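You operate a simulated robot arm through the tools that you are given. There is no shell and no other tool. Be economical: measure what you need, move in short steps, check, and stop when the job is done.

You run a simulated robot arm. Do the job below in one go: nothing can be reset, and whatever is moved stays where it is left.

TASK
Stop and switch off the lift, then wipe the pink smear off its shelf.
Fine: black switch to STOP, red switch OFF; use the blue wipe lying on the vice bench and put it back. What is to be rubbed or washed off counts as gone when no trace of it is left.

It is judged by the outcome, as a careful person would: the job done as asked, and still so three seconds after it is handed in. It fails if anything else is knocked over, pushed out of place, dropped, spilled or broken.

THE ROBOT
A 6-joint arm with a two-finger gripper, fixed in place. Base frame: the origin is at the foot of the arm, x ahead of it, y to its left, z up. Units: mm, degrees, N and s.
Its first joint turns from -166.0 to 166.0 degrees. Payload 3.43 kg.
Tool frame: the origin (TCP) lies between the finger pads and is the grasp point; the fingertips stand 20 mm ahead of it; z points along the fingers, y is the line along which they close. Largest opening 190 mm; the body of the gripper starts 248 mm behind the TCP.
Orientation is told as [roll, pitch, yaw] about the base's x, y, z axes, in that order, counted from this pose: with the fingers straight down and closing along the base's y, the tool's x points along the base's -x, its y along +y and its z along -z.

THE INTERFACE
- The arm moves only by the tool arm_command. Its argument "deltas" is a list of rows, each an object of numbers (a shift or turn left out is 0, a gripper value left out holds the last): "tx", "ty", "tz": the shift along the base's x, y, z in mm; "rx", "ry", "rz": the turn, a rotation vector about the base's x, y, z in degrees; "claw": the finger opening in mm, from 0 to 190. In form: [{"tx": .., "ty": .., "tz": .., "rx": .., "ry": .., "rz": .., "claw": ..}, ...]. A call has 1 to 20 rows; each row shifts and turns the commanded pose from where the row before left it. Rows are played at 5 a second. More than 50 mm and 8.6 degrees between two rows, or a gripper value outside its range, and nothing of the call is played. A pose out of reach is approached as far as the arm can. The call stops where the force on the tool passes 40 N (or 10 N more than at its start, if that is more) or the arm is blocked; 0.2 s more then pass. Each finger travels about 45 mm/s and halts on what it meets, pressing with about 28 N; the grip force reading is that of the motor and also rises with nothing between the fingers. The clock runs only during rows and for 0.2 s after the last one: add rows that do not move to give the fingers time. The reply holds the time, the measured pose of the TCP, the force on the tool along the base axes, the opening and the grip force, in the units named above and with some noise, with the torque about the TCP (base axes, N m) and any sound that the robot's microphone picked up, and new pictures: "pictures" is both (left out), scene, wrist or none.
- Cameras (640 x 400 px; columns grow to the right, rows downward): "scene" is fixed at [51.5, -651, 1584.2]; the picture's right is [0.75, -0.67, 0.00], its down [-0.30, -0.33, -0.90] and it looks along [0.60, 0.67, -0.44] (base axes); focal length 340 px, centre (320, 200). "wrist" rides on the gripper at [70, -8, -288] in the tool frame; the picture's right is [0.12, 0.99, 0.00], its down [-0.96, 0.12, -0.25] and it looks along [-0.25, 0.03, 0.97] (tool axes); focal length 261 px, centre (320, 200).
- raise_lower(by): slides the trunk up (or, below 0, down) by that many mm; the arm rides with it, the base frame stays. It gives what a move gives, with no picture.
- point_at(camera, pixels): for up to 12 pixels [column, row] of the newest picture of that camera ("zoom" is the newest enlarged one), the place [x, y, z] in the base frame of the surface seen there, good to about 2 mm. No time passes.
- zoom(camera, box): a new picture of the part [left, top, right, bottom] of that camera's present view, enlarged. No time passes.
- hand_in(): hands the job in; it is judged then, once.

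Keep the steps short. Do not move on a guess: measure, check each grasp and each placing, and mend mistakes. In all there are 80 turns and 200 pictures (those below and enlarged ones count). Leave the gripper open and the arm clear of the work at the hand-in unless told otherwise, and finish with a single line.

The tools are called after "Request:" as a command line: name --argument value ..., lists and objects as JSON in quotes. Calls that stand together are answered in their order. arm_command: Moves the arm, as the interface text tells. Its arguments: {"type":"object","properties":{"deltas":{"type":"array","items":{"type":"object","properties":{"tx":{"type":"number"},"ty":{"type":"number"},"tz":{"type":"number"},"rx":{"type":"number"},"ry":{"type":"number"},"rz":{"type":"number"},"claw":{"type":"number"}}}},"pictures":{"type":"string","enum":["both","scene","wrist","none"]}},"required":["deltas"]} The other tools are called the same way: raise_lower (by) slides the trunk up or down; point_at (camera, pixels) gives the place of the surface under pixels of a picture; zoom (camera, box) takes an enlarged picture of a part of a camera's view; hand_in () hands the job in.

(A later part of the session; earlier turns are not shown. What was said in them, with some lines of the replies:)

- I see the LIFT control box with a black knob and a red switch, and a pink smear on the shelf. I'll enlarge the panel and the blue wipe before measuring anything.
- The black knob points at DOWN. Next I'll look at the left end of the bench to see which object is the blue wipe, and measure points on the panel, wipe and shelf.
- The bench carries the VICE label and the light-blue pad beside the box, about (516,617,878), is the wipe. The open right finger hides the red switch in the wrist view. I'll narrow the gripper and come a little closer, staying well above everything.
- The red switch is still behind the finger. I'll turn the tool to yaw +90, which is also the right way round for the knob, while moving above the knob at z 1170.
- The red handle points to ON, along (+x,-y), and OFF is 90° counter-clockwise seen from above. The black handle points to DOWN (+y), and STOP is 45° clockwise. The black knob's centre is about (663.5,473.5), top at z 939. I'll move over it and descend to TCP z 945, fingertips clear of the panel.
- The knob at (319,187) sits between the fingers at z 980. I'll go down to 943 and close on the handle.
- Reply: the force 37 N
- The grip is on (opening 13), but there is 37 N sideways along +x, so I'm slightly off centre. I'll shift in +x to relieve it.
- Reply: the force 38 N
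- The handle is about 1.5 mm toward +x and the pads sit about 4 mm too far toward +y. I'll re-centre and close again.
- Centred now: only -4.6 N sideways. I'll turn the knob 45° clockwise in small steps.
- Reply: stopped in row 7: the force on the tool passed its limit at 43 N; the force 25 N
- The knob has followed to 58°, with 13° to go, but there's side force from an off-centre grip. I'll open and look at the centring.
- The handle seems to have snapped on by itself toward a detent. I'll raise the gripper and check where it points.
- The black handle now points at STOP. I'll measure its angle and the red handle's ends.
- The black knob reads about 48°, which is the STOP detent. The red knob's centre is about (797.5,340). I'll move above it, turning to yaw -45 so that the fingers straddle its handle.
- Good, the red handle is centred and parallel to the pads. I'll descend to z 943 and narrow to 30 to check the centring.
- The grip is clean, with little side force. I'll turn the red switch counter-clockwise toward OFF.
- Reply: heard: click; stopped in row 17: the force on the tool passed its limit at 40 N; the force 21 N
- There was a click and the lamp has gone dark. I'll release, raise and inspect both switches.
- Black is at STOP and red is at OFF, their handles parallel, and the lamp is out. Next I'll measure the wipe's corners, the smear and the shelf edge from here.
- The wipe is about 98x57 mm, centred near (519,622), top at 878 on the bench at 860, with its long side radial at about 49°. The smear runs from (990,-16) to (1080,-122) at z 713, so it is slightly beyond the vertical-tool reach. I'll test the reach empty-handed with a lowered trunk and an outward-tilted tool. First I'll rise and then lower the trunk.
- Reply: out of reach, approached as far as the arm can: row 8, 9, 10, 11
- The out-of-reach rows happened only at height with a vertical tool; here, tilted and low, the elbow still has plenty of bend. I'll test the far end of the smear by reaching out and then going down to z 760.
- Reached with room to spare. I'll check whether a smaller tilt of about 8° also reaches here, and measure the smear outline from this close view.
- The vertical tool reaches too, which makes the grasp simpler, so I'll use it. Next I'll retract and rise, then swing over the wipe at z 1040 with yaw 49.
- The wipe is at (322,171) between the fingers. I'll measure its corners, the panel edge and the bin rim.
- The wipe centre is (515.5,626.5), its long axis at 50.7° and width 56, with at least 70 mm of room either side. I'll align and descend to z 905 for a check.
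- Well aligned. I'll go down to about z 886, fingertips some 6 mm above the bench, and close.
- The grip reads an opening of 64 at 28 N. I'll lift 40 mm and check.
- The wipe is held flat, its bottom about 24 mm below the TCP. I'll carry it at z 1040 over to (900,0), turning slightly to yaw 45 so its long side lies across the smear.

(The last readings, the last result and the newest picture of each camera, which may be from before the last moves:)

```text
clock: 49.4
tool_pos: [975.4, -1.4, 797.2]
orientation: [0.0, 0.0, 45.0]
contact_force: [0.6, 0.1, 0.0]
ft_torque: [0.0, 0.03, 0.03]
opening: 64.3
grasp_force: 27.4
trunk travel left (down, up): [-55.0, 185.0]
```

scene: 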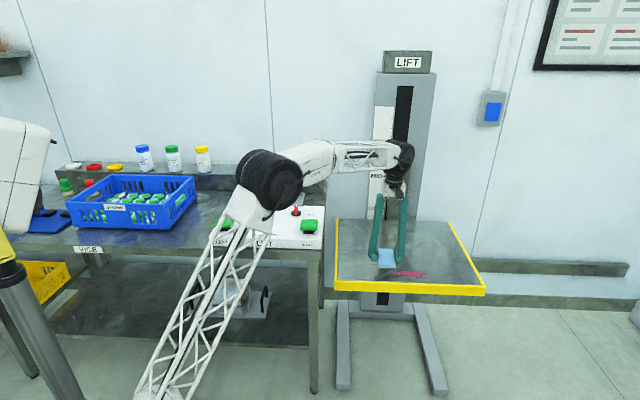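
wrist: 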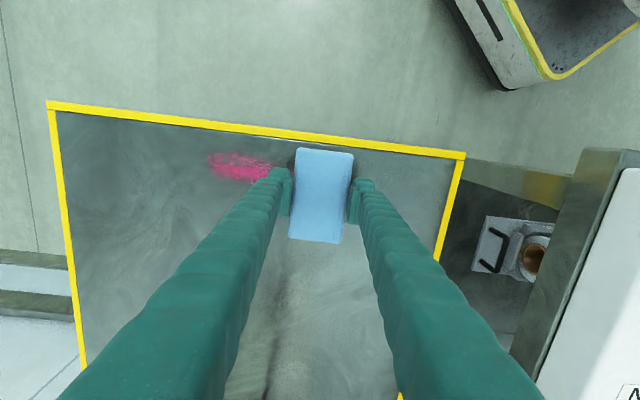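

I'm over the right end of the smear. I'll lower gently to the shelf, expecting contact near TCP z 738.

Request:
arm_command --deltas '[{"tz": -30}, {"tz": -20}, {"tz": -4}, {"tz": -3}, {"tz": -2}, {"tz": -2}, {}]' --pictures "wrist"

```text
clock: 51.0
tool_pos: [979.0, -1.4, 736.2]
orientation: [0.1, -0.1, 45.0]
contact_force: [3.0, 0.4, 24.6]
ft_torque: [-0.03, 0.08, -0.03]
opening: 64.1
grasp_force: 28.1
trunk travel left (down, up): [-55.0, 185.0]
```

wrist: 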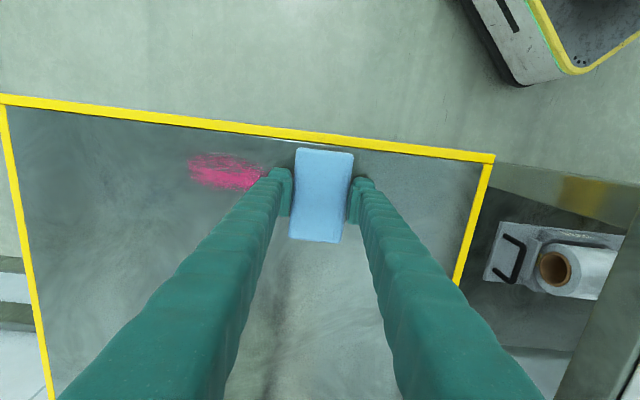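

Contact at 24.6 N. I'll ease up 1 mm and stroke along the smear and back.

Request:
arm_command --deltas '[{"tz": 1}, {"tx": 10.6, "ty": -10.6}, {"tx": 10.6, "ty": -10.6}, {"tx": 10.6, "ty": -10.6}, {"tx": 10.6, "ty": -10.6}, {"tx": 10.6, "ty": -10.6}, {"tx": 10.6, "ty": -10.6}, {"tx": 10.6, "ty": -10.6}, {"tx": 10.6, "ty": -10.6}, {"tx": 10.6, "ty": -10.6}, {"tx": 10.6, "ty": -10.6}, {}]' --pictures "wrist"

```text
clock: 53.6
tool_pos: [1083.4, -108.7, 734.0]
orientation: [0.1, 0.0, 45.1]
contact_force: [0.5, 0.0, 1.9]
ft_torque: [-0.06, -0.08, 0.01]
opening: 64.1
grasp_force: 28.7
trunk travel left (down, up): [-55.0, 185.0]
```

wrist: 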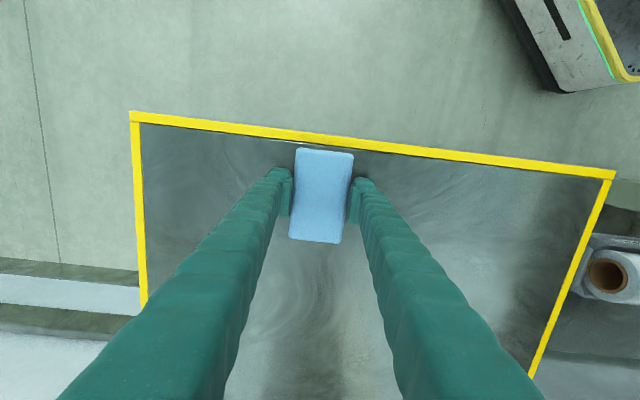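

The trail behind looks clean, but the force has fallen to 2 N. I'll press 1.5 mm more, extend slightly, and stroke back.

Request:
arm_command --deltas '[{"tz": -1.5}, {"tx": 5, "ty": -5}, {"tx": -10, "ty": 10}, {"tx": -10, "ty": 10}, {"tx": -10, "ty": 10}, {"tx": -10, "ty": 10}, {"tx": -10, "ty": 10}, {"tx": -10, "ty": 10}, {}]' --pictures "wrist"

```text
clock: 55.6
tool_pos: [1028.9, -51.7, 733.6]
orientation: [0.1, -0.1, 45.0]
contact_force: [0.2, -1.6, 15.6]
ft_torque: [-0.02, -0.04, -0.01]
opening: 64.4
grasp_force: 28.0
trunk travel left (down, up): [-55.0, 185.0]
```

wrist: 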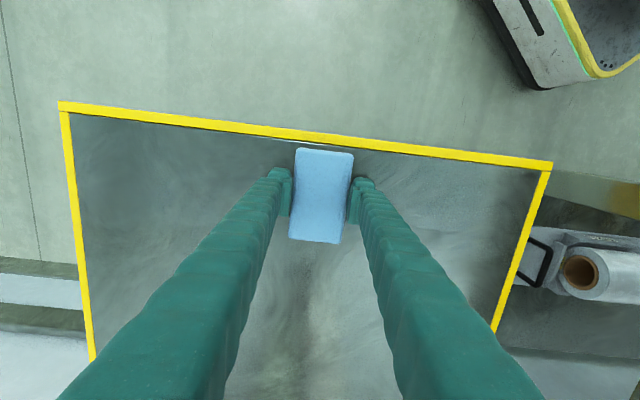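

Both sides look clean. I'll finish the return stroke, go out once more, then lift to inspect.

Request:
arm_command --deltas '[{"tx": -10, "ty": 10}, {"tx": -10, "ty": 10}, {"tx": -10, "ty": 10}, {"tx": -10, "ty": 10}, {"tx": -10, "ty": 10}, {"tx": 12, "ty": -12}, {"tx": 12, "ty": -12}, {"tx": 12, "ty": -12}, {"tx": 12, "ty": -12}, {"tx": 12, "ty": -12}, {"tx": 12, "ty": -12}, {"tx": 12, "ty": -12}, {"tx": 12, "ty": -12}, {"tx": 10, "ty": -10}, {}]' --pictures "none"

Request:
arm_command --deltas '[{"tz": 30}, {"tx": -30, "tz": 30}, {"tx": -35, "tz": 35}, {"tx": -35, "tz": 35, "ty": 20}, {"tx": -35, "tz": 35, "ty": 20}, {"tx": -35, "tz": 35, "ty": 20}, {"tx": -35, "tz": 35, "ty": 20}, {}]' --pictures "both"

```text
clock: 58.8
tool_pos: [1084.5, -107.3, 732.4]
orientation: [0.0, 0.0, 45.0]
contact_force: [-0.1, 0.3, -0.1]
ft_torque: [-0.01, -0.01, 0.01]
opening: 64.2
grasp_force: 27.8
trunk travel left (down, up): [-55.0, 185.0]
```

```text
refused: row 4 steps farther than a row can; nothing moved
```

Request:
arm_command --deltas '[{"tz": 30}, {"tx": -30, "tz": 30}, {"tx": -30, "tz": 30}, {"tx": -30, "tz": 30, "ty": 20}, {"tx": -30, "tz": 30, "ty": 20}, {"tx": -30, "tz": 30, "ty": 20}, {"tx": -30, "tz": 30, "ty": 20}, {}]' --pictures "both"

Request:
zoom --camera "scene" --box '[330, 210, 490, 310]'

```text
clock: 60.6
tool_pos: [905.9, -29.5, 944.7]
orientation: [0.1, -0.1, 44.9]
contact_force: [-0.7, -0.4, 0.0]
ft_torque: [0.01, -0.03, -0.04]
opening: 64.4
grasp_force: 27.5
trunk travel left (down, up): [-55.0, 185.0]
```

scene: 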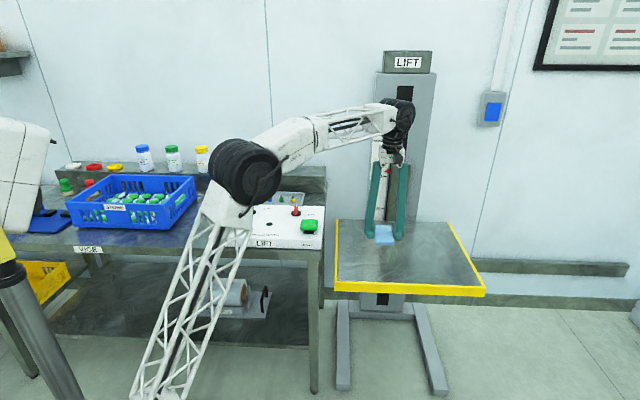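
wrist: 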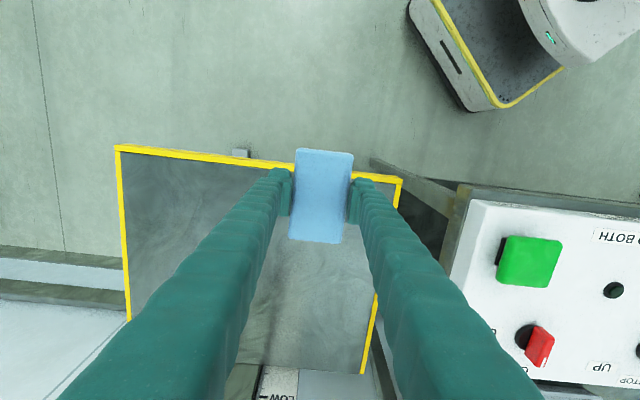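

```text
4.00 times, centred on (410, 260) of scene
```

zoom: 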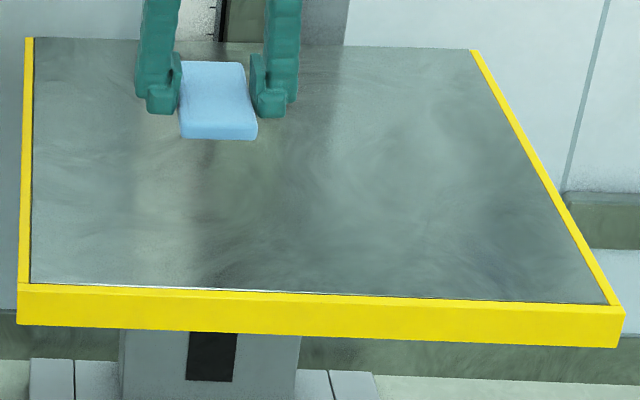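

The shelf looks clean. I'll take a tighter look for traces and check where the shelf and wiped area stand.

Request:
zoom --camera "scene" --box '[375, 255, 445, 295]'

Request:
zoom --camera "wrist" --box '[110, 140, 310, 270]'

Request:
point_at --camera "scene" --pixels '[[408, 273], [385, 230], [430, 274], [340, 278]]'

```text
9.14 times, centred on (410, 275) of scene
```

zoom: 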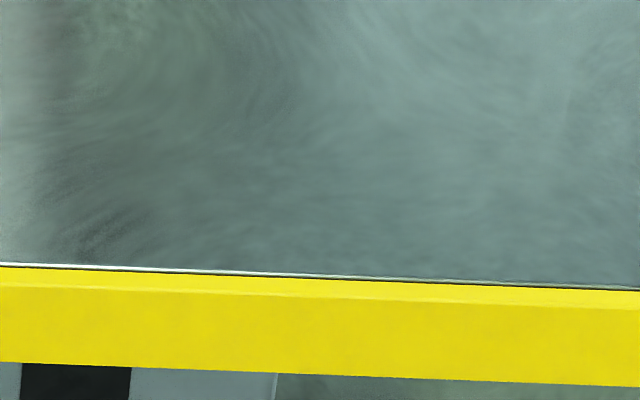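

```text
3.08 times, centred on (210, 205) of wrist
```

zoom: 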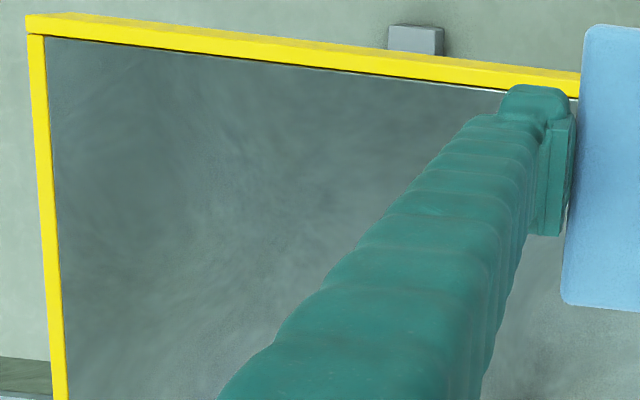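

```text
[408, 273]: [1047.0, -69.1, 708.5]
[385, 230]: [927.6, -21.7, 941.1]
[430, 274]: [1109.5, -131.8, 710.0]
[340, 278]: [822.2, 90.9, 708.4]
```

No trace of pink is left. The shelf reads about 4 mm lower than before, so I'll recheck that later. Next I'll carry the wipe back: rise to 1040 and return above its old place with yaw 50.5.

Request:
arm_command --deltas '[{"tz": 45}, {"tz": 50}, {"tx": -22.98, "ty": 38.42}, {"tx": -22.98, "ty": 38.42}, {"tx": -22.98, "ty": 38.42}, {"tx": -22.98, "ty": 38.42}, {"tx": -22.98, "ty": 38.42}, {"tx": -22.98, "ty": 38.42}, {"tx": -22.98, "ty": 38.42}, {"tx": -22.98, "ty": 38.42}, {"tx": -22.98, "ty": 38.42}, {"tx": -22.98, "ty": 38.42}, {"tx": -22.98, "ty": 38.42}, {"tx": -22.98, "ty": 38.42}, {"tx": -22.98, "ty": 38.42}, {"tx": -22.98, "ty": 38.42}, {"tx": -22.98, "ty": 38.42, "rz": 2.8}, {"tx": -22.98, "ty": 38.42, "rz": 2.8}, {"tx": -22.98, "ty": 38.42}, {}]' --pictures "both"

Request:
point_at --camera "scene" --pixels '[[408, 273], [385, 250], [430, 274], [340, 278], [440, 230], [345, 230]]'

Request:
zoom --camera "scene" --box '[330, 200, 490, 300]'

```text
clock: 64.8
tool_pos: [512.7, 625.8, 1038.8]
orientation: [0.1, 0.0, 50.6]
contact_force: [-0.4, -0.1, -0.8]
ft_torque: [-0.02, -0.01, -0.01]
opening: 64.3
grasp_force: 27.5
trunk travel left (down, up): [-55.0, 185.0]
```

scene: 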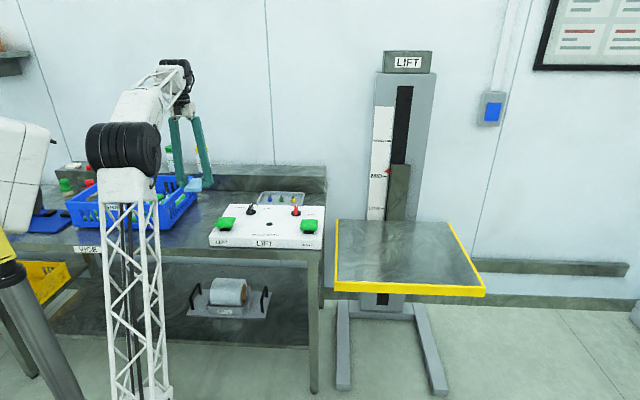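
wrist: 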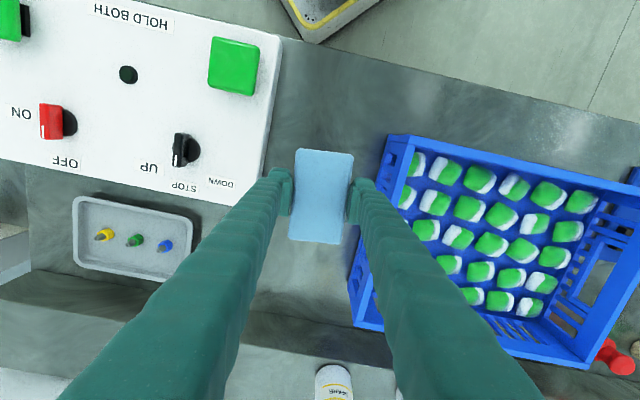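

```text
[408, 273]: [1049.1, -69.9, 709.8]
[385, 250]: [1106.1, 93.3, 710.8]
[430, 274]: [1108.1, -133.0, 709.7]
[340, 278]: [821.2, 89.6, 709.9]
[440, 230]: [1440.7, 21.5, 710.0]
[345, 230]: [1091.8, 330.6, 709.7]
```

```text
4.00 times, centred on (410, 250) of scene
```

zoom: 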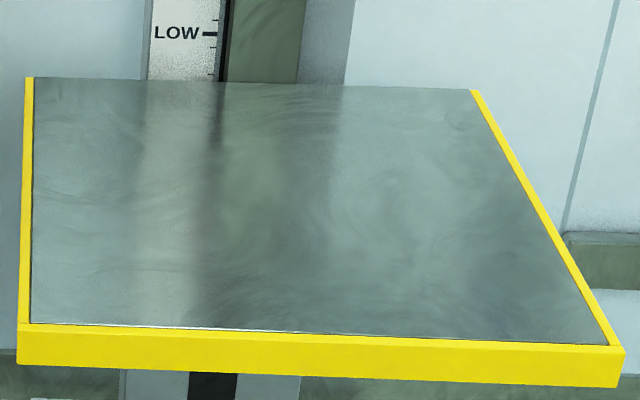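

The shelf is stable at 710, not drifting. I'll lower the wipe onto its old spot, contact expected around z 884.

Request:
arm_command --deltas '[{"tz": -45}, {"tz": -45}, {"tz": -40}, {"tz": -17}, {"tz": -3}, {"tz": -2}, {"tz": -1}, {}]' --pictures "none"

```text
clock: 66.6
tool_pos: [513.3, 626.2, 885.6]
orientation: [0.1, 0.0, 50.6]
contact_force: [0.7, 0.2, -0.2]
ft_torque: [0.0, -0.02, -0.01]
opening: 64.5
grasp_force: 28.0
trunk travel left (down, up): [-55.0, 185.0]
```

Request:
arm_command --deltas '[{"tz": -1}, {"tz": -1}, {}]' --pictures "none"

```text
clock: 67.4
tool_pos: [514.4, 627.6, 884.4]
orientation: [0.1, 0.0, 50.6]
contact_force: [0.0, 0.3, -0.4]
ft_torque: [0.01, -0.03, -0.01]
opening: 64.4
grasp_force: 28.1
trunk travel left (down, up): [-55.0, 185.0]
```

Still no contact, so I'll go down in 1 mm steps.

Request:
arm_command --deltas '[{"tz": -1}, {"tz": -0.5}, {}]' --pictures "none"

```text
clock: 68.2
tool_pos: [515.2, 627.6, 883.3]
orientation: [0.0, -0.1, 50.6]
contact_force: [1.2, 2.4, 12.1]
ft_torque: [0.01, 0.0, -0.03]
opening: 64.1
grasp_force: 27.8
trunk travel left (down, up): [-55.0, 185.0]
```

Contact: 12 N upward. I'll release slowly, then rise.

Request:
arm_command --deltas '[{"claw": 72}, {"claw": 88}, {}, {"tz": 20}, {"tz": 40}, {"tz": 50}, {"tz": 50}, {}]' --pictures "both"

Request:
point_at --camera "wrist" --pixels '[[322, 171], [308, 145], [340, 148]]'

Request:
zoom --camera "scene" --box '[180, 180, 340, 280]'

```text
clock: 70.0
tool_pos: [513.4, 627.3, 1042.3]
orientation: [0.1, 0.0, 50.5]
contact_force: [0.5, 0.4, 0.2]
ft_torque: [-0.01, 0.03, -0.02]
opening: 88.0
grasp_force: 0.0
trunk travel left (down, up): [-55.0, 185.0]
```

scene: 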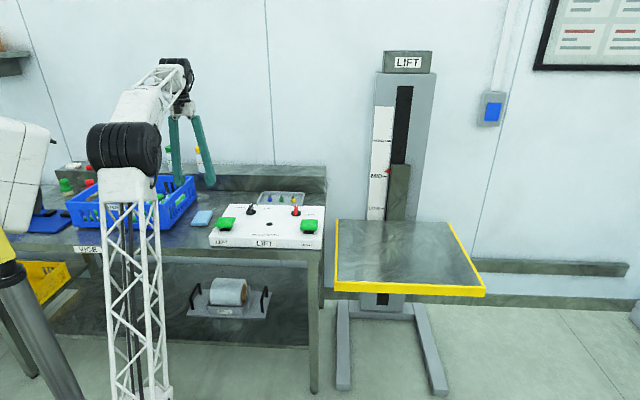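
wrist: 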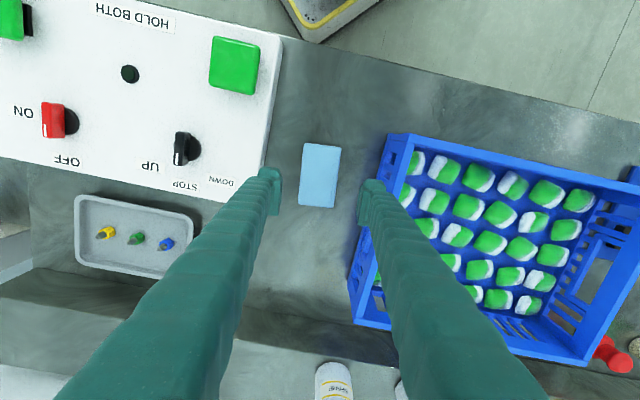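

```text
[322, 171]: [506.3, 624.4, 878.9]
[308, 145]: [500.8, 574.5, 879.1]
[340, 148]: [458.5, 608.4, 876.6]
```

```text
4.00 times, centred on (260, 230) of scene
```

zoom: 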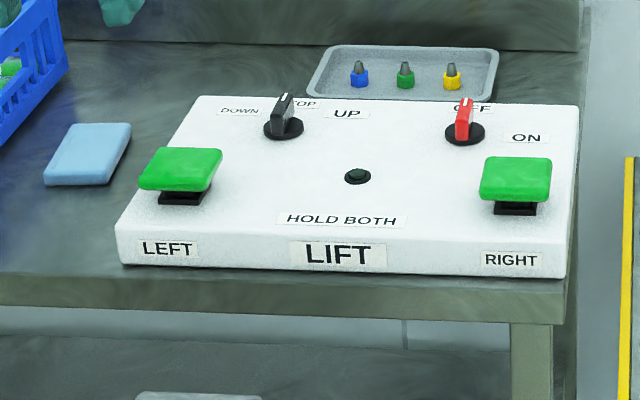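

The wipe is back within a few millimetres, the switches stand at STOP and OFF, and the lamp is dark. I'll raise the arm clear, open the gripper and take one last look.

Request:
arm_command --deltas '[{"tz": 45}, {"tz": 45}, {"tz": 40, "claw": 140}, {}, {}, {}]' --pictures "scene"

Request:
zoom --camera "scene" --box '[330, 200, 490, 300]'

```text
clock: 71.4
tool_pos: [510.3, 621.4, 1160.6]
orientation: [0.1, -0.5, 50.5]
contact_force: [-0.4, 0.2, -0.2]
ft_torque: [0.02, -0.01, 0.01]
opening: 140.1
grasp_force: 0.0
out of reach, approached as far as the arm can: row 3
trunk travel left (down, up): [-55.0, 185.0]
```

scene: 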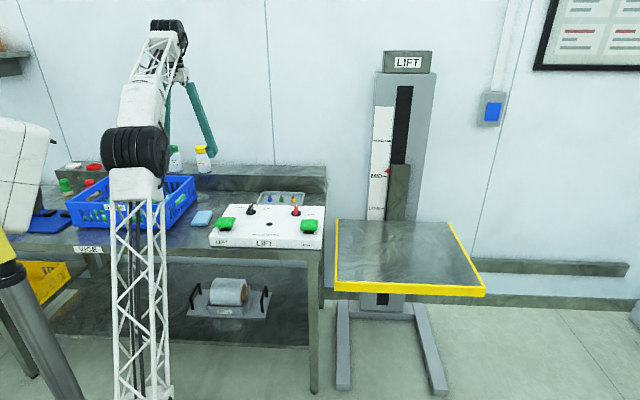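

```text
4.00 times, centred on (410, 250) of scene
```

zoom: 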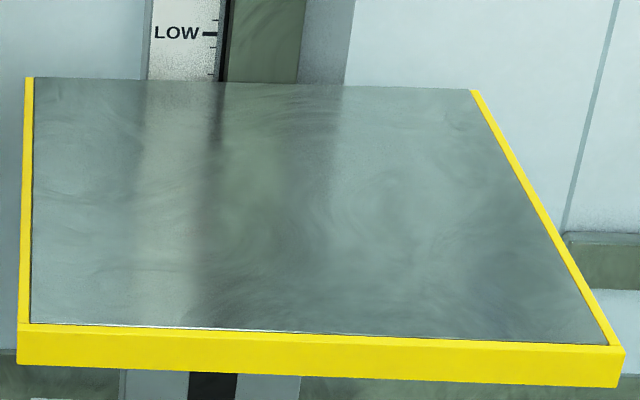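

Everything is in order, so I'm handing in.

Request:
hand_in

```text
The job is handed in.
```

The lift is at STOP and OFF, no pink shows on its shelf, and the blue wipe is back within about 5 mm of its place on the vice bench; the shelf now reads about 3 mm lower than before the wiping, and steady.
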